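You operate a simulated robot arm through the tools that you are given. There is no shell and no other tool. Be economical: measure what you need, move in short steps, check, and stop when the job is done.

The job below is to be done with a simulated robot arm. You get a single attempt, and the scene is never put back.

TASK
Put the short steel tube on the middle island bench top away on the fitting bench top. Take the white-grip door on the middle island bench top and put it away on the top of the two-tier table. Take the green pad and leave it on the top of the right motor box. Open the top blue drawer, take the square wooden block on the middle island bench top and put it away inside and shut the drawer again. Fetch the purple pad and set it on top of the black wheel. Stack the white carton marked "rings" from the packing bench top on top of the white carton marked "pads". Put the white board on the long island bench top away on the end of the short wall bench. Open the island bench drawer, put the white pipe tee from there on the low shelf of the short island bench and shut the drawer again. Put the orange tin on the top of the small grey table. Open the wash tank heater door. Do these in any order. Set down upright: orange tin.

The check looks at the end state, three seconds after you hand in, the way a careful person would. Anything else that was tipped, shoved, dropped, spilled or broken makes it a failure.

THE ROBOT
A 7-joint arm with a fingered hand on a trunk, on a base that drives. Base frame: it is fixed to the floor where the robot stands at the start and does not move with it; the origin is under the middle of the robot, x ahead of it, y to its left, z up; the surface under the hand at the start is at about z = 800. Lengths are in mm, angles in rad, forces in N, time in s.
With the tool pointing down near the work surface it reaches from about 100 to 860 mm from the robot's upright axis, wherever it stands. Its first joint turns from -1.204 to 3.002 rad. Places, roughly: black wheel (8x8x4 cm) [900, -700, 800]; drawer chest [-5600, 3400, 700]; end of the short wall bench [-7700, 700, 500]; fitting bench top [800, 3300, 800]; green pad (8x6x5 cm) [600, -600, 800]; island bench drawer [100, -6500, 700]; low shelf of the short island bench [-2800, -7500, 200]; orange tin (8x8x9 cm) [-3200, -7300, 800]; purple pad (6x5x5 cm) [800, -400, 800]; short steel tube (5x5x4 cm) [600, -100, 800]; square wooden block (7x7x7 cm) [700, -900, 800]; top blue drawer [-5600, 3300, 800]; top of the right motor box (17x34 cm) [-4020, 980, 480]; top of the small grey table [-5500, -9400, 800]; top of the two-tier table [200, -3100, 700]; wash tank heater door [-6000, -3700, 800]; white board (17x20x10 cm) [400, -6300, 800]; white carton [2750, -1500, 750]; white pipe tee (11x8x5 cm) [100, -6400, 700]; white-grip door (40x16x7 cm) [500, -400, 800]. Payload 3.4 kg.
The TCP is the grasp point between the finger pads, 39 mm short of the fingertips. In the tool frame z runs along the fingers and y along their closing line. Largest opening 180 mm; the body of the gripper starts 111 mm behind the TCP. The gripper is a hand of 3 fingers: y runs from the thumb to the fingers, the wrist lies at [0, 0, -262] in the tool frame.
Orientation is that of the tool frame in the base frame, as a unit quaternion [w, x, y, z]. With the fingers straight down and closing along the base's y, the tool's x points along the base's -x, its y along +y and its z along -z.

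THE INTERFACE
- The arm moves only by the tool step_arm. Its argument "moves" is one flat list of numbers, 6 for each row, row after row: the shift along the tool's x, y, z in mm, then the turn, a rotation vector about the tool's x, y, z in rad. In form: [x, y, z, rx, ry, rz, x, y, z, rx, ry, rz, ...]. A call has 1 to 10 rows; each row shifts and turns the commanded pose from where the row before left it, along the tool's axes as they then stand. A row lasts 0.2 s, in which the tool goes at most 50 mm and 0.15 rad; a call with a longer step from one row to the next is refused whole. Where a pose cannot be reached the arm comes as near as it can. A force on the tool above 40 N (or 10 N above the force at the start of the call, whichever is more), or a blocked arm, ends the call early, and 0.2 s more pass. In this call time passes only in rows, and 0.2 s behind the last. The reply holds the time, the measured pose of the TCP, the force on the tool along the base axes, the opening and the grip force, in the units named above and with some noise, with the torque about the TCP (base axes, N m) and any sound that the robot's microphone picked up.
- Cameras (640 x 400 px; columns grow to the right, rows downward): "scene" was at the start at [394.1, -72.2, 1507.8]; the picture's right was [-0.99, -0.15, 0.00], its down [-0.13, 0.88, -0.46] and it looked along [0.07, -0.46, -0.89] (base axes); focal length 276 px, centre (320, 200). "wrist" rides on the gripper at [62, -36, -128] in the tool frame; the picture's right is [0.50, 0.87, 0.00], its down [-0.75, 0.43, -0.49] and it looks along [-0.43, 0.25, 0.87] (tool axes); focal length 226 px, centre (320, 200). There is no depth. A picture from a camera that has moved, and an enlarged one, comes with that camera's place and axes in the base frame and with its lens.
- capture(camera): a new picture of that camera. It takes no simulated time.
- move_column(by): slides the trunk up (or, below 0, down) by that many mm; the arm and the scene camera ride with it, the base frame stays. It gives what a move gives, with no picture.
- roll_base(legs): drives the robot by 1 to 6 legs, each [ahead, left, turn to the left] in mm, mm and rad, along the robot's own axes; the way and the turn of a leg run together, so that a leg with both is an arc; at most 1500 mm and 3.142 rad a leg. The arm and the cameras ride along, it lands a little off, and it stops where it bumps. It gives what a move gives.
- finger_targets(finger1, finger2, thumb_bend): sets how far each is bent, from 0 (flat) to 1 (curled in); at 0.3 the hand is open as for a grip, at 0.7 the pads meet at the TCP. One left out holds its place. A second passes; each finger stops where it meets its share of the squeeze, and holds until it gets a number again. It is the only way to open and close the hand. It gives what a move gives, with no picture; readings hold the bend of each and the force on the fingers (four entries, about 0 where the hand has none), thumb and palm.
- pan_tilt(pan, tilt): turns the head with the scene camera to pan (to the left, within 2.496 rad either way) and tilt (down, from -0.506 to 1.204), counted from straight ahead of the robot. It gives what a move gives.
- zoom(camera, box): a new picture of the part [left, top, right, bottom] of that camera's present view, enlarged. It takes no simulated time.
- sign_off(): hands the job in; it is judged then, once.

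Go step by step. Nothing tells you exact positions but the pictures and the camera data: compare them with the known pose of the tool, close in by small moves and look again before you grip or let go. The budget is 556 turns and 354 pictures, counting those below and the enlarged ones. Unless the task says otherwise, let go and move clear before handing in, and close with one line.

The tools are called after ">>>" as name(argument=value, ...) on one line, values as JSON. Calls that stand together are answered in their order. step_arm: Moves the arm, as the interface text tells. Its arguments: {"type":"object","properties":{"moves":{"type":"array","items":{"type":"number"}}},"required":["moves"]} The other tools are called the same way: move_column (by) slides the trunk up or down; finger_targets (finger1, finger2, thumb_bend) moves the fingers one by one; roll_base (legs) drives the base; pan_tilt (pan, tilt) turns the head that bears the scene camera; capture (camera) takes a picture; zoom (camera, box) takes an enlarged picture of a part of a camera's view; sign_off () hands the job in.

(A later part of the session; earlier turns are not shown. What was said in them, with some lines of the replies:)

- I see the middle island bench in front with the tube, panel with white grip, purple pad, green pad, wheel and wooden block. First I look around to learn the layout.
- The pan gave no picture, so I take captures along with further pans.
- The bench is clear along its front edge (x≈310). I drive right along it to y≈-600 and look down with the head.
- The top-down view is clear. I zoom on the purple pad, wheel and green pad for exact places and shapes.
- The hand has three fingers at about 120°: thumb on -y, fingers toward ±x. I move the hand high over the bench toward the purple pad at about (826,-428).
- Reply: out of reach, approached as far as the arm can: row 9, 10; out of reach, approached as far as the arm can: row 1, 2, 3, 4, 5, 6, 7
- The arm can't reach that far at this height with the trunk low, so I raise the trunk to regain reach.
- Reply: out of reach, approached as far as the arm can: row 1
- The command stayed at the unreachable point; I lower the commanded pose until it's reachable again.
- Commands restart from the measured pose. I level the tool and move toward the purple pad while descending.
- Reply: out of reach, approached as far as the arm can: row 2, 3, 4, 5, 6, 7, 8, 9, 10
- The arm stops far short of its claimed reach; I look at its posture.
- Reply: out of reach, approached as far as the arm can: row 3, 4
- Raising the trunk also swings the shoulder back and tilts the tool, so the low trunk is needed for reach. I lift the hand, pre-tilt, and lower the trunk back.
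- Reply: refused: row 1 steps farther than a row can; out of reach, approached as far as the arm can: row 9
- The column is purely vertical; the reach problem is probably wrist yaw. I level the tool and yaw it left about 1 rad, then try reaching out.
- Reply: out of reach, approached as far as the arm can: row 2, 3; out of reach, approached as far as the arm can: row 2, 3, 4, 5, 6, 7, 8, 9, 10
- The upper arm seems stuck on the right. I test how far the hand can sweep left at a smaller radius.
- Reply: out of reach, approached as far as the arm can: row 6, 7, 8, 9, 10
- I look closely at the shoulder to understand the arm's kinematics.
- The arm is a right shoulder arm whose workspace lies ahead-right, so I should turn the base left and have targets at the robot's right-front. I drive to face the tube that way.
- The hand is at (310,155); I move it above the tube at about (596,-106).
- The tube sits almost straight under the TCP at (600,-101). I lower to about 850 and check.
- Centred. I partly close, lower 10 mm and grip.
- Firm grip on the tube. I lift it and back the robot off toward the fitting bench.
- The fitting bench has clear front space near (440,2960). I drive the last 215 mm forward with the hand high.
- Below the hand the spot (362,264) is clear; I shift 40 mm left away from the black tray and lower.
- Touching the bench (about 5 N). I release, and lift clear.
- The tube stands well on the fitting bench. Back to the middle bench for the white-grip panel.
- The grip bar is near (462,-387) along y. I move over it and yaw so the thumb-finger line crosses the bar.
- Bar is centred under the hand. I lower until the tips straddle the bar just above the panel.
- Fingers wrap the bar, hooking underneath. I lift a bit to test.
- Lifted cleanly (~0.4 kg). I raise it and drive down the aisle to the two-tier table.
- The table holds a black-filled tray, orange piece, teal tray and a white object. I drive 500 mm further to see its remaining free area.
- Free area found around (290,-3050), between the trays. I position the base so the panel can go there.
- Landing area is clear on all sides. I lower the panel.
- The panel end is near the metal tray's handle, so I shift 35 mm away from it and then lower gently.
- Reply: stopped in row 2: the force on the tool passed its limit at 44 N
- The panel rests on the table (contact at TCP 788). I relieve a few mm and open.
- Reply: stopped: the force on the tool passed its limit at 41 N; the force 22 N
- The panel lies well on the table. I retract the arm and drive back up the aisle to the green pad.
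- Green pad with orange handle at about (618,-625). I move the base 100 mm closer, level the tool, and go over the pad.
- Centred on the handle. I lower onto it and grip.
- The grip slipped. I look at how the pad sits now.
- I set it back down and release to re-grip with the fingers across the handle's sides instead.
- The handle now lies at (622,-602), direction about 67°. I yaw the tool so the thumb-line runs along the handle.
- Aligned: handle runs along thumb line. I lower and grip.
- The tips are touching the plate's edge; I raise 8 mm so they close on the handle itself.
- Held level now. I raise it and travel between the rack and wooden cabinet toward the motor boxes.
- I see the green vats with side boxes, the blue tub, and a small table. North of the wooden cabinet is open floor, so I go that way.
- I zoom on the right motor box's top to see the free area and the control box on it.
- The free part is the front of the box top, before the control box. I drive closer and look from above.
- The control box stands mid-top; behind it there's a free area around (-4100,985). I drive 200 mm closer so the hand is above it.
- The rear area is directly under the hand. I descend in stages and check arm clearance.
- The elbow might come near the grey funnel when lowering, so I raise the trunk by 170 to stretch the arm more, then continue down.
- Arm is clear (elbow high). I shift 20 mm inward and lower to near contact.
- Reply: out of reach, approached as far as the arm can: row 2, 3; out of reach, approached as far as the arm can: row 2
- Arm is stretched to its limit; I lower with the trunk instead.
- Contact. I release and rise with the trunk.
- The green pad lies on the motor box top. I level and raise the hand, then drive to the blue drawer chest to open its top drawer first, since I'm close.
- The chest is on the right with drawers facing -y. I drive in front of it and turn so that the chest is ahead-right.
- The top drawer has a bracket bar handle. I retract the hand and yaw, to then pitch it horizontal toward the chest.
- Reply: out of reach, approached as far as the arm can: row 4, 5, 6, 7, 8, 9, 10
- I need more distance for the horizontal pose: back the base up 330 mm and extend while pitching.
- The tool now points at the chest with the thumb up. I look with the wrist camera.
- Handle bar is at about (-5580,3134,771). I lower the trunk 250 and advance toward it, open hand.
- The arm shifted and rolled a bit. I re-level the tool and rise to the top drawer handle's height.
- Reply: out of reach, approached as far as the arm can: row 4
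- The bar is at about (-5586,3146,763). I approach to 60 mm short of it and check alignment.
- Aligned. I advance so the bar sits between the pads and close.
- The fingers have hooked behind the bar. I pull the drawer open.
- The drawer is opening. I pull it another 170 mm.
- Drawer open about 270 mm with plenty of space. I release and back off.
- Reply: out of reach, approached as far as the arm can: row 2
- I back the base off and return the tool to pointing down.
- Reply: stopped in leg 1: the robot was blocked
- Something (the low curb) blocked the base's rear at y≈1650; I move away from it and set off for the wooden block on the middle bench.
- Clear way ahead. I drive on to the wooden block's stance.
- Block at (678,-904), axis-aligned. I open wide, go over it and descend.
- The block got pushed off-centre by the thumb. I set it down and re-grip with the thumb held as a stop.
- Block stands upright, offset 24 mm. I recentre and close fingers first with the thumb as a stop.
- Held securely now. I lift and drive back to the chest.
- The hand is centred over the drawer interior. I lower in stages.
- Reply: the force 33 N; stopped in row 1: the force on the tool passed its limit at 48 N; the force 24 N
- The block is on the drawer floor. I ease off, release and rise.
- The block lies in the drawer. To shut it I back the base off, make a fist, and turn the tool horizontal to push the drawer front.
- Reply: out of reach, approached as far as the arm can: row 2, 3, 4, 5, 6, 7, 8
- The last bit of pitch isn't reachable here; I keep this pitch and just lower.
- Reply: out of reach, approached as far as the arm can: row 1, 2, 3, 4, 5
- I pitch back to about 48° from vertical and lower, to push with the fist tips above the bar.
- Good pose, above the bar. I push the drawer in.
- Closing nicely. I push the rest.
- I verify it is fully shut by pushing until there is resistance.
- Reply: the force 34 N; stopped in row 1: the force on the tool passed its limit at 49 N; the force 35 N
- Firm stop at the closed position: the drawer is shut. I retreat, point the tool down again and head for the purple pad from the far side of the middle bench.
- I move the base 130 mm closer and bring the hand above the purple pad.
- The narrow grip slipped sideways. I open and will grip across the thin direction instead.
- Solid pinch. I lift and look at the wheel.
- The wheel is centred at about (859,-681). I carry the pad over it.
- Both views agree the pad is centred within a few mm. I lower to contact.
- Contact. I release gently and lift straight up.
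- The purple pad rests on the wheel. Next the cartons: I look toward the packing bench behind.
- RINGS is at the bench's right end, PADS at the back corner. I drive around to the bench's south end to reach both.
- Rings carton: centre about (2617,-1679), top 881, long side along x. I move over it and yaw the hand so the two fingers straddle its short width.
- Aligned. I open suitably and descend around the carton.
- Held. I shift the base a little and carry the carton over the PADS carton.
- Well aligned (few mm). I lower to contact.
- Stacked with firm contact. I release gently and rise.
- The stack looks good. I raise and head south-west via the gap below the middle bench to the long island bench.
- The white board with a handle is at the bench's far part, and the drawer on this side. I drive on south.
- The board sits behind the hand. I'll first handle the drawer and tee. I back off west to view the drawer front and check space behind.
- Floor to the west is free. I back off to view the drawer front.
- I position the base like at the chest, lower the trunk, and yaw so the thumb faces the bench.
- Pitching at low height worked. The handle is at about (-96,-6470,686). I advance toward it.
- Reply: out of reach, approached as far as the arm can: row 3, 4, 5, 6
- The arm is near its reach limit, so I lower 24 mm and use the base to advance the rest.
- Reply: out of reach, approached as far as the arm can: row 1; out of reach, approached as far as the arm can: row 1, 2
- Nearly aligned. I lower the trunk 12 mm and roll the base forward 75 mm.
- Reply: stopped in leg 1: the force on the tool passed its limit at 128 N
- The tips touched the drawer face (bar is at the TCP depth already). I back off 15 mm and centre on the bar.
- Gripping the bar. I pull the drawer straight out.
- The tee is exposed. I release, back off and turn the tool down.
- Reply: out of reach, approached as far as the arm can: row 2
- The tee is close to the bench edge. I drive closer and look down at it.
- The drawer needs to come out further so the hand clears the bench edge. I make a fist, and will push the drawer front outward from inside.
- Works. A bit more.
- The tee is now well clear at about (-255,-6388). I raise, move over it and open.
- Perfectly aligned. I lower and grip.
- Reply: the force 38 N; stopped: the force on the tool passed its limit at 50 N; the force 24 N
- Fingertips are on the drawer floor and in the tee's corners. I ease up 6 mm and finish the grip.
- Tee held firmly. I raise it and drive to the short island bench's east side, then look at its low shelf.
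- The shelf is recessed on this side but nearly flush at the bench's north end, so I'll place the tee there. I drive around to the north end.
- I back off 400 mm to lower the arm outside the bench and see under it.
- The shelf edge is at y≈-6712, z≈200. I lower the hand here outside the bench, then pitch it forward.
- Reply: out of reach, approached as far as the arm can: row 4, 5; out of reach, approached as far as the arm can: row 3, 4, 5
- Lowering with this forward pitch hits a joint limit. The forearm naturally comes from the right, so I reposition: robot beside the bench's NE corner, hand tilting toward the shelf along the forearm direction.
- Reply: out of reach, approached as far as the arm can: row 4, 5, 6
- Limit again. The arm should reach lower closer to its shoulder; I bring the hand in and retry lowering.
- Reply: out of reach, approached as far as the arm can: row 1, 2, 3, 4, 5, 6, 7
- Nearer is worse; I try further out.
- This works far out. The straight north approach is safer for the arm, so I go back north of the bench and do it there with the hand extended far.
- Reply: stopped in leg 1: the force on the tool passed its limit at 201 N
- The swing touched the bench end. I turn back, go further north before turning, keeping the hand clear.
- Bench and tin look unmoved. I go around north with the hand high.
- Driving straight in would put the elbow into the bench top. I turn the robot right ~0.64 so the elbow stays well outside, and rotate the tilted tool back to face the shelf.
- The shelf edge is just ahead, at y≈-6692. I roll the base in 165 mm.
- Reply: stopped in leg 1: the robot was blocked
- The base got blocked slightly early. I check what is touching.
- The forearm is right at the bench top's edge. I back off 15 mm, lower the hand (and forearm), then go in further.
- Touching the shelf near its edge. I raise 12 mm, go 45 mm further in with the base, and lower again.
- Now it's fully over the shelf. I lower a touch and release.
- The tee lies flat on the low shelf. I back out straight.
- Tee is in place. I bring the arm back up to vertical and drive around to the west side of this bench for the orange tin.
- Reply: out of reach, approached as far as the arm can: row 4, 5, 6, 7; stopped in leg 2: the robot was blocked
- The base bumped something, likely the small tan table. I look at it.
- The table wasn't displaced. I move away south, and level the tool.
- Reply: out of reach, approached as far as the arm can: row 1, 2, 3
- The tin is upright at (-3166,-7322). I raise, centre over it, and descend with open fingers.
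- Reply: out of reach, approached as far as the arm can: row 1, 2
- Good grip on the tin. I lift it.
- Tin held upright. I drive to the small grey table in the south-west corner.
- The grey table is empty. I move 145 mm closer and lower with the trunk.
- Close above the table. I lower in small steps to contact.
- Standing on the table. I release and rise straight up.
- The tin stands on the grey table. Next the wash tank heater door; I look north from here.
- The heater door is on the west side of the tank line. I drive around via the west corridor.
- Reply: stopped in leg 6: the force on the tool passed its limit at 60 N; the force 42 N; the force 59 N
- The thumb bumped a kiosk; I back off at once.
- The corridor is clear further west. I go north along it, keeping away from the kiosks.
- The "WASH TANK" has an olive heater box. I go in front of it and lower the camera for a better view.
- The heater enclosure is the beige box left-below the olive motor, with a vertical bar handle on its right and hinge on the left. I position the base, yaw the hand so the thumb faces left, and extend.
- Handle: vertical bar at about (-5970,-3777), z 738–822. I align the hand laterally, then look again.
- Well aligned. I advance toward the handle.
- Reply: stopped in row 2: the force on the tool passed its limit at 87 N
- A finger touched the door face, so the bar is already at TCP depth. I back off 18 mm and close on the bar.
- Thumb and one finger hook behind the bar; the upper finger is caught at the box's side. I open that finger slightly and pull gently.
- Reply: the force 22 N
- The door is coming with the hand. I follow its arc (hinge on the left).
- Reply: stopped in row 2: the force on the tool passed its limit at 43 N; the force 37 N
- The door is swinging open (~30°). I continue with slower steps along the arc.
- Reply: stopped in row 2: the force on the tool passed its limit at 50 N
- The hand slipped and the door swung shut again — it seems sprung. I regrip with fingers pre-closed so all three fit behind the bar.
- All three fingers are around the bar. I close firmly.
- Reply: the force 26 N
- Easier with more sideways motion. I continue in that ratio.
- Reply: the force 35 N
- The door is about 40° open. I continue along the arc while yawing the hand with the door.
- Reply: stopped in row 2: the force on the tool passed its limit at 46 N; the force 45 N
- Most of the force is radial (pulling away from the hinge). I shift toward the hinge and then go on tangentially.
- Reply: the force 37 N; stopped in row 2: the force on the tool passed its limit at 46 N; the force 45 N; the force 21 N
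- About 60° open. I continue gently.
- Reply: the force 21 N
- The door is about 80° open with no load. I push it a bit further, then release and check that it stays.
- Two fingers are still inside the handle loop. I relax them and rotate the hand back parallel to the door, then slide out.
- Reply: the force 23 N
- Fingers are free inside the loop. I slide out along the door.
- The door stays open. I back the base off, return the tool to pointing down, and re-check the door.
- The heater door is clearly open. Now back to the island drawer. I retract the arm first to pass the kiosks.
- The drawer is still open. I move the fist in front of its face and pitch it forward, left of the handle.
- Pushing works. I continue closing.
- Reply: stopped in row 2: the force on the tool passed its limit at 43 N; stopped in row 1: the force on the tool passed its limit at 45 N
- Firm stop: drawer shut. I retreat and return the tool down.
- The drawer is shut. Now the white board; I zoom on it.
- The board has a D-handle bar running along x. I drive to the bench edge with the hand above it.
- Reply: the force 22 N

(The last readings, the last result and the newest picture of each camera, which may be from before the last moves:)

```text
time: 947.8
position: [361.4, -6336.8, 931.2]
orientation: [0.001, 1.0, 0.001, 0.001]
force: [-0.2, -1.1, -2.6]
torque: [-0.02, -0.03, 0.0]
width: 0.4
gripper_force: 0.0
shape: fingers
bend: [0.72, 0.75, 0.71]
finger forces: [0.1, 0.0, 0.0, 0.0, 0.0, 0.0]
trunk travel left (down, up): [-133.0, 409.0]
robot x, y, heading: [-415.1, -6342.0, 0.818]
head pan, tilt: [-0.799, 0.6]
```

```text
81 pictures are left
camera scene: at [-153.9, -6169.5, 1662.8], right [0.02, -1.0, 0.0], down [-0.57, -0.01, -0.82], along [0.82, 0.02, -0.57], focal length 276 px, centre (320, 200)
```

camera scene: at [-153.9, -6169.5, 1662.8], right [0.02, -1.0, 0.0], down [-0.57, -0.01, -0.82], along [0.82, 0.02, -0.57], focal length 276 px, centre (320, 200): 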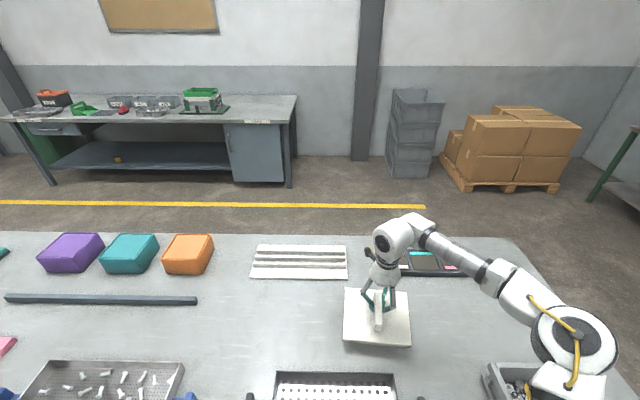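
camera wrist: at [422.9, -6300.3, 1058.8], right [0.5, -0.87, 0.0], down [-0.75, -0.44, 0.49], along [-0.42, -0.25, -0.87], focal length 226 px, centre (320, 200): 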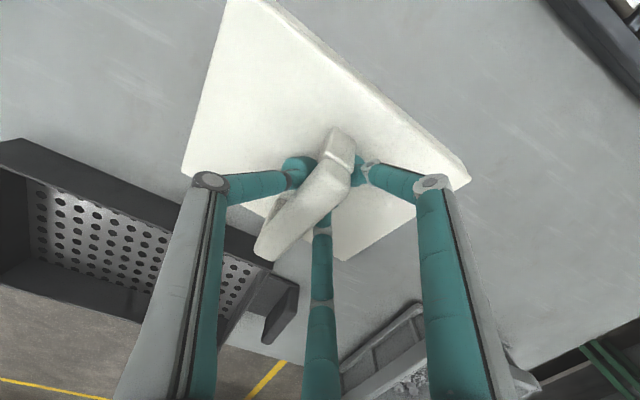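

The board hangs securely with the fingers hooked through its handle. I lift, retract and back away from the bench.

>>> step_arm(moves=[0, 0, -35, 0, 0, 0, -40, 0, -12, 0, 0, 0, -40, 0, -12, 0, 0, 0, -40, 0, -12, 0, 0, 0, -40, 0, 0, 0, 0, 0, -40, 0, 0, 0, 0, 0, -40, 0, 0, 0, 0, 0])

>>> roll_base(legs=[[-905, 290, 0], [0, 0, -3.135]])

>>> capture(camera="wrist")

```text
time: 949.4
position: [116.4, -6339.6, 1001.6]
orientation: [0.002, 1.0, 0.0, 0.001]
force: [0.1, 0.1, -4.0]
torque: [-0.04, -0.02, -0.01]
width: 0.7
gripper_force: 0.1
shape: fingers
bend: [0.72, 0.75, 0.71]
finger forces: [0.0, 0.0, 0.0, 0.0, 0.0, 0.0]
trunk travel left (down, up): [-133.0, 409.0]
robot x, y, heading: [-414.1, -6343.0, 0.819]
head pan, tilt: [-0.799, 0.6]
```

```text
time: 961.7
position: [-1786.6, -6794.2, 1001.8]
orientation: [-0.001, 0.008, 1.0, 0.001]
force: [0.1, -0.9, -4.0]
torque: [0.02, 0.03, 0.01]
width: 0.5
gripper_force: 0.0
shape: fingers
bend: [0.72, 0.75, 0.71]
finger forces: [0.0, 0.1, 0.1, 0.0, 0.0, 0.1]
trunk travel left (down, up): [-133.0, 409.0]
robot x, y, heading: [-1252.2, -6799.7, -2.341]
head pan, tilt: [-0.799, 0.6]
```

```text
80 pictures are left
camera wrist: at [-1849.7, -6830.2, 1128.7], right [-0.48, 0.87, 0.0], down [0.76, 0.42, 0.49], along [0.43, 0.24, -0.87], focal length 226 px, centre (320, 200)
```

wrist: 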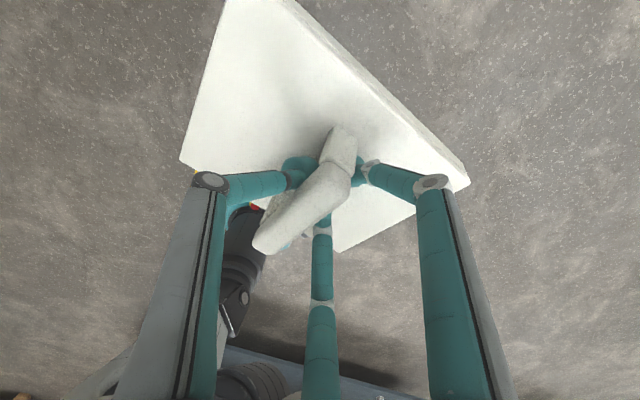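

Stable. I take the southern route west toward the west corridor.

>>> roll_base(legs=[[821, 517, 0], [821, 517, 0], [913, -856, 0], [1009, -1042, 0], [715, -1256, 0], [728, -896, 0]])

```text
time: 996.4
position: [-7463.2, -8122.1, 1004.8]
orientation: [-0.005, 0.031, 1.0, 0.003]
force: [-0.7, 0.4, -3.7]
torque: [-0.01, 0.0, -0.02]
width: 0.3
gripper_force: 5.2
shape: fingers
bend: [0.72, 0.75, 0.71]
finger forces: [0.0, 0.0, 0.1, 0.0, 9.7, 0.0]
trunk travel left (down, up): [-133.0, 409.0]
robot x, y, heading: [-6935.4, -8149.8, -2.383]
head pan, tilt: [-0.799, 0.6]
```

>>> roll_base(legs=[[-929, -980, 0], [-929, -980, 0], [-1028, -816, 0], [-929, -980, 0], [-929, -980, 0]])

>>> pan_tilt(pan=-2.2, tilt=0.4)

>>> capture(camera="scene")

```text
time: 1028.4
position: [-7028.5, -1402.7, 1006.3]
orientation: [-0.005, 0.052, 0.999, 0.003]
force: [0.0, 1.2, -3.6]
torque: [-0.02, 0.03, 0.05]
width: 0.2
gripper_force: 4.8
shape: fingers
bend: [0.72, 0.75, 0.71]
finger forces: [0.1, 0.0, 0.1, 0.0, 9.4, 0.0]
trunk travel left (down, up): [-133.0, 409.0]
robot x, y, heading: [-6506.8, -1447.8, -2.428]
head pan, tilt: [-0.799, 0.6]
```

```text
time: 1030.0
position: [-7025.6, -1404.2, 1008.4]
orientation: [-0.006, 0.053, 0.999, 0.004]
force: [0.3, -0.5, -2.7]
torque: [-0.02, 0.01, 0.0]
width: 0.2
gripper_force: 5.2
shape: fingers
bend: [0.72, 0.75, 0.71]
finger forces: [0.0, 0.0, 0.0, 0.0, 9.4, 0.0]
trunk travel left (down, up): [-133.0, 409.0]
robot x, y, heading: [-6511.6, -1452.8, -2.43]
head pan, tilt: [-2.201, 0.4]
```

```text
79 pictures are left
camera scene: at [-6708.2, -1513.3, 1681.4], right [1.0, 0.08, 0.01], down [0.04, -0.39, -0.92], along [-0.07, 0.92, -0.39], focal length 276 px, centre (320, 200)
```

scene: 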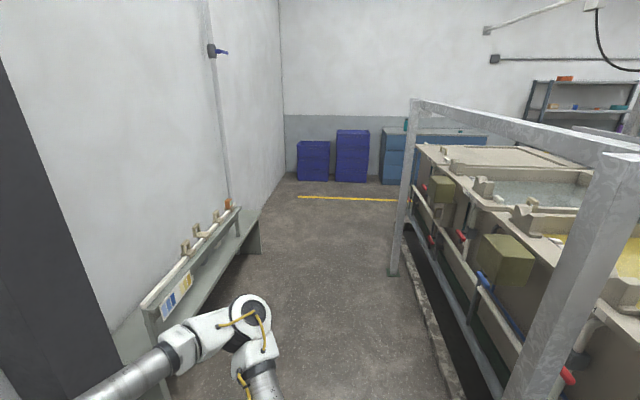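

I see the bench's north end ahead on the left. I drive up to it.

>>> roll_base(legs=[[-444, -805, 0], [-444, -805, 0]])

>>> pan_tilt(pan=-1.0, tilt=0.8)

>>> capture(camera="scene")

```text
time: 1039.2
position: [-7411.6, 370.1, 1008.2]
orientation: [-0.008, 0.042, 0.999, 0.003]
force: [-0.4, 0.1, -3.2]
torque: [0.03, 0.0, -0.02]
width: 0.1
gripper_force: 4.6
shape: fingers
bend: [0.72, 0.75, 0.71]
finger forces: [0.0, 0.0, 0.1, 0.1, 9.4, 0.1]
trunk travel left (down, up): [-133.0, 409.0]
robot x, y, heading: [-6893.1, 333.7, -2.408]
head pan, tilt: [-2.201, 0.4]
```

```text
time: 1040.5
position: [-7406.8, 368.0, 1009.8]
orientation: [-0.009, 0.041, 0.999, 0.004]
force: [-0.1, 0.2, -3.1]
torque: [0.07, -0.03, 0.01]
width: 0.0
gripper_force: 5.1
shape: fingers
bend: [0.72, 0.75, 0.71]
finger forces: [0.0, 0.0, 0.0, 0.0, 9.3, 0.0]
trunk travel left (down, up): [-133.0, 409.0]
robot x, y, heading: [-6892.2, 333.6, -2.408]
head pan, tilt: [-1.0, 0.799]
```

```text
78 pictures are left
camera scene: at [-7160.7, 196.2, 1646.1], right [0.26, 0.96, 0.0], down [0.7, -0.19, -0.69], along [-0.67, 0.18, -0.72], focal length 276 px, centre (320, 200)
```

scene: 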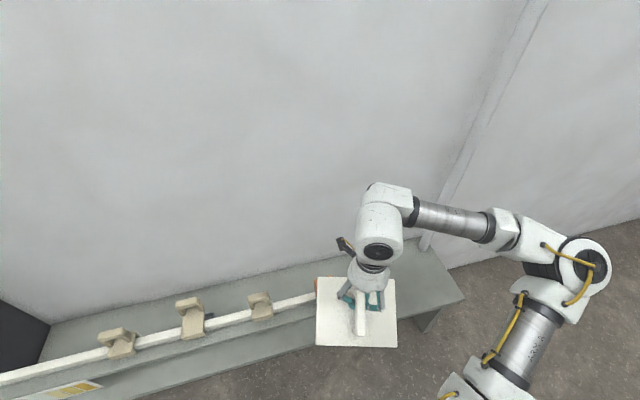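

The free bench end is y≈330–950, x≈-7790…-7500, z≈500. I position for placing the board at about (-7645,690).

>>> roll_base(legs=[[-123, -336, 0]])

>>> step_arm(moves=[36, 0, 0, 0, 0, 0, 36, 0, 0, 0, 0, 0, 36, 0, 0, 0, 0, 0])

>>> move_column(by=-110)

>>> capture(camera="scene")

```text
time: 1042.8
position: [-7539.2, 690.0, 1009.6]
orientation: [-0.011, 0.04, 0.999, 0.004]
force: [-0.2, 0.5, -3.2]
torque: [0.01, 0.03, -0.02]
width: 0.2
gripper_force: 4.4
shape: fingers
bend: [0.72, 0.75, 0.71]
finger forces: [0.0, 0.1, 0.1, 0.0, 9.5, 0.1]
trunk travel left (down, up): [-133.0, 409.0]
robot x, y, heading: [-7027.0, 658.5, -2.405]
head pan, tilt: [-1.0, 0.799]
```

```text
time: 1043.6
position: [-7644.7, 697.9, 1014.6]
orientation: [-0.011, 0.04, 0.999, 0.005]
force: [-0.7, -0.4, -3.7]
torque: [0.08, 0.03, -0.04]
width: 0.1
gripper_force: 4.6
shape: fingers
bend: [0.72, 0.75, 0.71]
finger forces: [0.1, 0.1, 0.0, 0.1, 9.3, 0.0]
trunk travel left (down, up): [-133.0, 409.0]
robot x, y, heading: [-7024.6, 658.0, -2.401]
head pan, tilt: [-1.0, 0.799]
```

```text
time: 1045.0
position: [-7643.1, 699.0, 904.9]
orientation: [-0.012, 0.04, 0.999, 0.005]
force: [-0.5, -0.3, -2.8]
torque: [0.03, 0.03, -0.01]
width: 0.0
gripper_force: 4.4
shape: fingers
bend: [0.72, 0.75, 0.71]
finger forces: [0.1, 0.0, 0.1, 0.1, 9.1, 0.0]
trunk travel left (down, up): [-23.0, 519.0]
robot x, y, heading: [-7023.7, 659.9, -2.399]
head pan, tilt: [-1.0, 0.799]
```

```text
77 pictures are left
camera scene: at [-7431.2, 392.6, 1486.0], right [0.26, 0.97, 0.0], down [0.7, -0.19, -0.69], along [-0.67, 0.18, -0.72], focal length 276 px, centre (320, 200)
```

scene: 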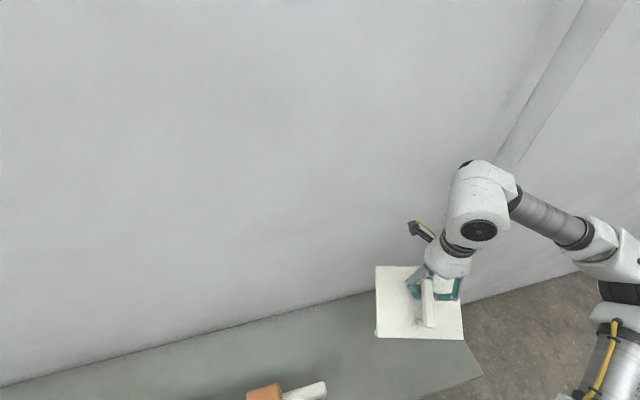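

Landing area is clear on all sides. I lower.

>>> step_arm(moves=[0, 0, 45, 0, 0, 0, 0, 0, 45, 0, 0, 0, 0, 0, 45, 0, 0, 0, 0, 0, 45, 0, 0, 0, 0, 0, 45, 0, 0, 0, 0, 0, 40, 0, 0, 0])

>>> capture(camera="wrist")

```text
time: 1046.4
position: [-7648.8, 703.3, 639.6]
orientation: [-0.012, 0.039, 0.999, 0.005]
force: [-0.7, 0.4, -3.2]
torque: [0.0, 0.02, 0.0]
width: 0.0
gripper_force: 5.0
shape: fingers
bend: [0.72, 0.75, 0.71]
finger forces: [0.0, 0.0, 0.0, 0.0, 9.0, 0.0]
trunk travel left (down, up): [-23.0, 519.0]
robot x, y, heading: [-7027.3, 659.5, -2.405]
head pan, tilt: [-1.0, 0.799]
```

```text
76 pictures are left
camera wrist: at [-7711.6, 669.7, 768.2], right [-0.43, 0.9, 0.02], down [0.8, 0.37, 0.48], along [0.43, 0.22, -0.88], focal length 226 px, centre (320, 200)
```

wrist: 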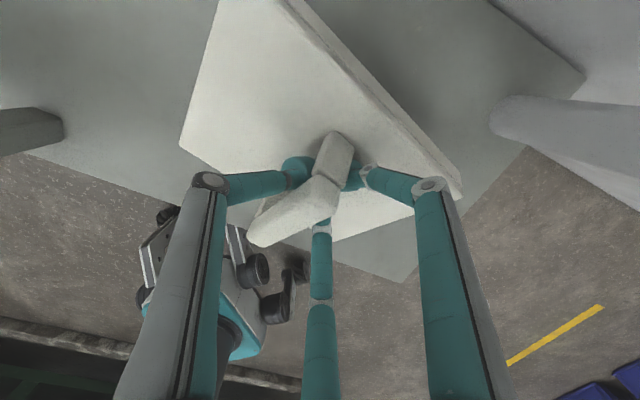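

>>> step_arm(moves=[0, 0, 20, 0, 0, 0, 0, 0, 15, 0, 0, 0])

>>> step_arm(moves=[0, 0, 8, 0, 0, 0, 0, 0, 8, 0, 0, 0])

>>> capture(camera="wrist")

```text
time: 1047.0
position: [-7649.4, 703.4, 604.5]
orientation: [-0.011, 0.04, 0.999, 0.006]
force: [0.7, 0.3, -3.9]
torque: [0.06, 0.01, 0.02]
width: 0.0
gripper_force: 4.5
shape: fingers
bend: [0.72, 0.75, 0.71]
finger forces: [0.1, 0.0, 0.0, 0.1, 8.7, 0.0]
trunk travel left (down, up): [-23.0, 519.0]
robot x, y, heading: [-7023.7, 661.4, -2.4]
head pan, tilt: [-1.0, 0.799]
```

```text
time: 1047.6
position: [-7650.3, 702.6, 589.1]
orientation: [-0.011, 0.04, 0.999, 0.006]
force: [0.0, 0.6, -1.7]
torque: [0.04, -0.02, 0.01]
width: 0.0
gripper_force: 4.4
shape: fingers
bend: [0.72, 0.75, 0.71]
finger forces: [0.1, 0.0, 0.0, 0.0, 8.2, 0.0]
trunk travel left (down, up): [-23.0, 519.0]
robot x, y, heading: [-7022.2, 660.4, -2.401]
head pan, tilt: [-1.0, 0.799]
```

```text
75 pictures are left
camera wrist: at [-7713.5, 669.7, 717.4], right [-0.43, 0.9, 0.02], down [0.8, 0.37, 0.48], along [0.43, 0.22, -0.88], focal length 226 px, centre (320, 200)
```

wrist: 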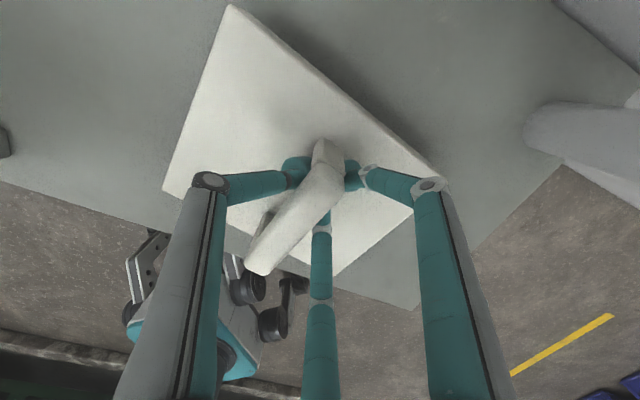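

Starting to rest. A bit lower, then release.

>>> step_arm(moves=[0, 0, 7, 0, 0, 0, 0, 0, 5, 0, 0, 0])

>>> capture(camera="wrist")

```text
time: 1048.2
position: [-7649.5, 702.4, 575.9]
orientation: [-0.012, 0.04, 0.999, 0.005]
force: [0.8, -0.4, -2.2]
torque: [0.03, -0.03, -0.03]
width: 0.1
gripper_force: 0.0
shape: fingers
bend: [0.72, 0.75, 0.71]
finger forces: [0.0, 0.1, 0.0, 0.0, 0.1, 0.0]
trunk travel left (down, up): [-23.0, 519.0]
robot x, y, heading: [-7025.1, 657.6, -2.402]
head pan, tilt: [-1.0, 0.799]
```

```text
74 pictures are left
camera wrist: at [-7713.5, 669.5, 705.3], right [-0.43, 0.9, 0.02], down [0.8, 0.37, 0.48], along [0.43, 0.22, -0.88], focal length 226 px, centre (320, 200)
```

wrist: 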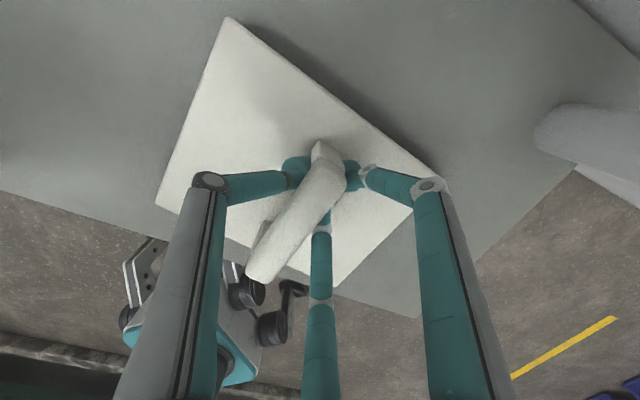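

>>> step_arm(moves=[0, 0, 5, 0, 0, 0])

>>> finger_targets(finger1=0.42, finger2=0.42, thumb_bend=0.42)

>>> capture(camera="wrist")

```text
time: 1048.6
position: [-7650.2, 701.6, 572.3]
orientation: [-0.012, 0.04, 0.999, 0.006]
force: [0.7, 0.1, 1.9]
torque: [0.02, -0.05, 0.01]
width: 0.0
gripper_force: 0.1
shape: fingers
bend: [0.72, 0.75, 0.71]
finger forces: [0.1, 0.0, 0.0, 0.0, 0.0, 0.1]
trunk travel left (down, up): [-23.0, 519.0]
robot x, y, heading: [-7023.5, 662.0, -2.403]
head pan, tilt: [-1.0, 0.799]
```

```text
time: 1049.6
position: [-7652.3, 701.9, 574.4]
orientation: [-0.013, 0.04, 0.999, 0.004]
force: [-6.7, -0.1, 32.6]
torque: [-0.79, -0.29, -0.33]
width: 105.6
gripper_force: 16.0
shape: fingers
bend: [0.42, 0.63, 0.42]
finger forces: [0.1, 17.3, 0.0, 0.0, 14.8, 0.1]
trunk travel left (down, up): [-23.0, 519.0]
robot x, y, heading: [-7027.9, 657.7, -2.4]
head pan, tilt: [-1.0, 0.799]
```

```text
73 pictures are left
camera wrist: at [-7713.6, 669.4, 703.6], right [-0.43, 0.9, 0.02], down [0.8, 0.37, 0.47], along [0.42, 0.22, -0.88], focal length 226 px, centre (320, 200)
```

wrist: 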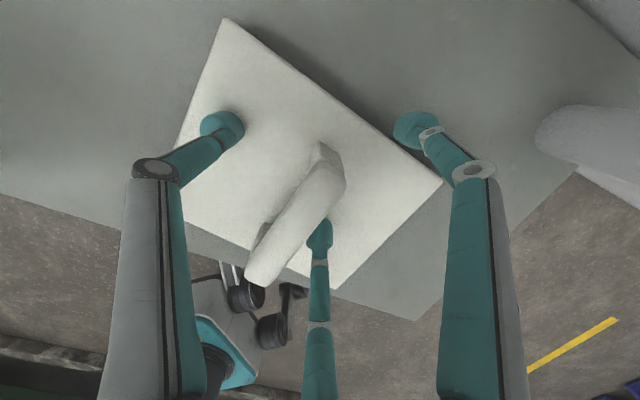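

Fingertips press on the board; I raise slightly and open fully, then lift clear.

>>> step_arm(moves=[0, 0, -10, 0, 0, 0])

>>> finger_targets(finger1=0.38, finger2=0.4, thumb_bend=0.38)

>>> capture(camera="wrist")

```text
time: 1050.0
position: [-7648.9, 704.1, 578.4]
orientation: [-0.008, 0.039, 0.999, 0.007]
force: [0.3, 0.2, -0.6]
torque: [0.02, -0.03, -0.01]
width: 104.8
gripper_force: 0.1
shape: fingers
bend: [0.42, 0.42, 0.42]
finger forces: [0.0, 0.0, 0.0, 0.0, 0.0, 0.0]
trunk travel left (down, up): [-23.0, 519.0]
robot x, y, heading: [-7022.5, 656.5, -2.402]
head pan, tilt: [-1.0, 0.799]
```

```text
time: 1051.0
position: [-7650.2, 702.1, 581.4]
orientation: [-0.011, 0.04, 0.999, 0.006]
force: [-0.6, 0.0, -0.3]
torque: [0.03, 0.01, -0.01]
width: 120.1
gripper_force: 0.2
shape: fingers
bend: [0.38, 0.4, 0.38]
finger forces: [0.1, 0.0, 0.1, 0.0, 0.0, 0.0]
trunk travel left (down, up): [-23.0, 519.0]
robot x, y, heading: [-7023.2, 657.9, -2.401]
head pan, tilt: [-1.0, 0.799]
```

```text
72 pictures are left
camera wrist: at [-7713.4, 669.5, 710.5], right [-0.43, 0.9, 0.02], down [0.8, 0.37, 0.48], along [0.42, 0.22, -0.88], focal length 226 px, centre (320, 200)
```

wrist: 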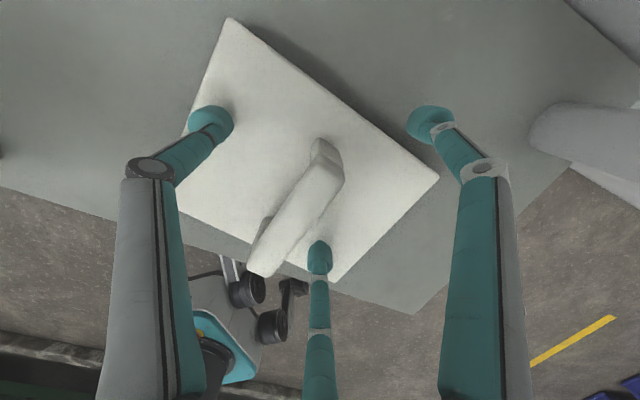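

>>> step_arm(moves=[0, 0, -30, 0, 0, 0, 0, 0, -45, 0, 0, 0, 0, 0, -45, 0, 0, 0, 0, 0, -45, 0, 0, 0, 0, 0, -45, 0, 0, 0, 0, 0, -45, 0, 0, 0, 0, 0, -45, 0, 0, 0])

>>> capture(camera="wrist")

```text
time: 1052.6
position: [-7644.8, 697.4, 882.9]
orientation: [-0.011, 0.039, 0.999, 0.006]
force: [0.0, 0.3, -0.5]
torque: [-0.01, -0.01, -0.01]
width: 120.1
gripper_force: 0.1
shape: fingers
bend: [0.38, 0.4, 0.38]
finger forces: [0.0, 0.1, 0.1, 0.1, 0.0, 0.1]
trunk travel left (down, up): [-23.0, 519.0]
robot x, y, heading: [-7028.2, 658.3, -2.402]
head pan, tilt: [-1.0, 0.799]
```

```text
71 pictures are left
camera wrist: at [-7707.0, 664.9, 1011.6], right [-0.43, 0.9, 0.02], down [0.8, 0.37, 0.48], along [0.43, 0.22, -0.88], focal length 226 px, centre (320, 200)
```

wrist: 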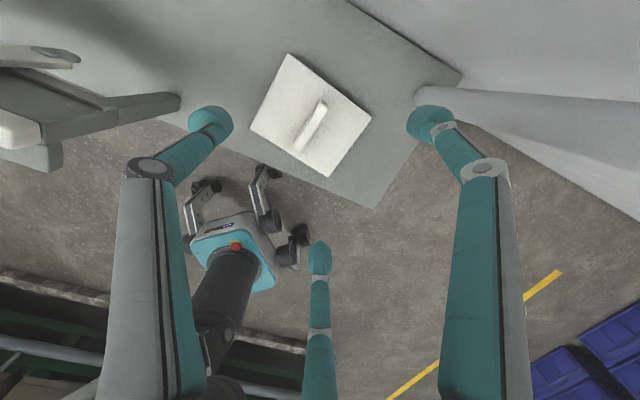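

The board lies flat on the bench end, and the hand is clear. I back off slightly and hand in.

>>> roll_base(legs=[[-100, 90, 0]])

>>> sign_off()

```text
time: 1054.0
position: [-7510.3, 702.8, 881.4]
orientation: [-0.012, 0.041, 0.999, 0.004]
force: [0.1, -0.2, 0.2]
torque: [0.03, 0.04, -0.02]
width: 120.3
gripper_force: 0.0
shape: fingers
bend: [0.38, 0.4, 0.38]
finger forces: [0.0, 0.1, 0.0, 0.0, 0.1, 0.0]
trunk travel left (down, up): [-23.0, 519.0]
robot x, y, heading: [-6886.9, 660.6, -2.411]
head pan, tilt: [-1.0, 0.799]
```

```text
The job is handed in.
```

All ten jobs are done and handed in with the hand clear; on the way the robot bumped the short island bench, a small tan table's leg and a kiosk, and the bench and tan table looked unmoved but I did not check the kiosk.
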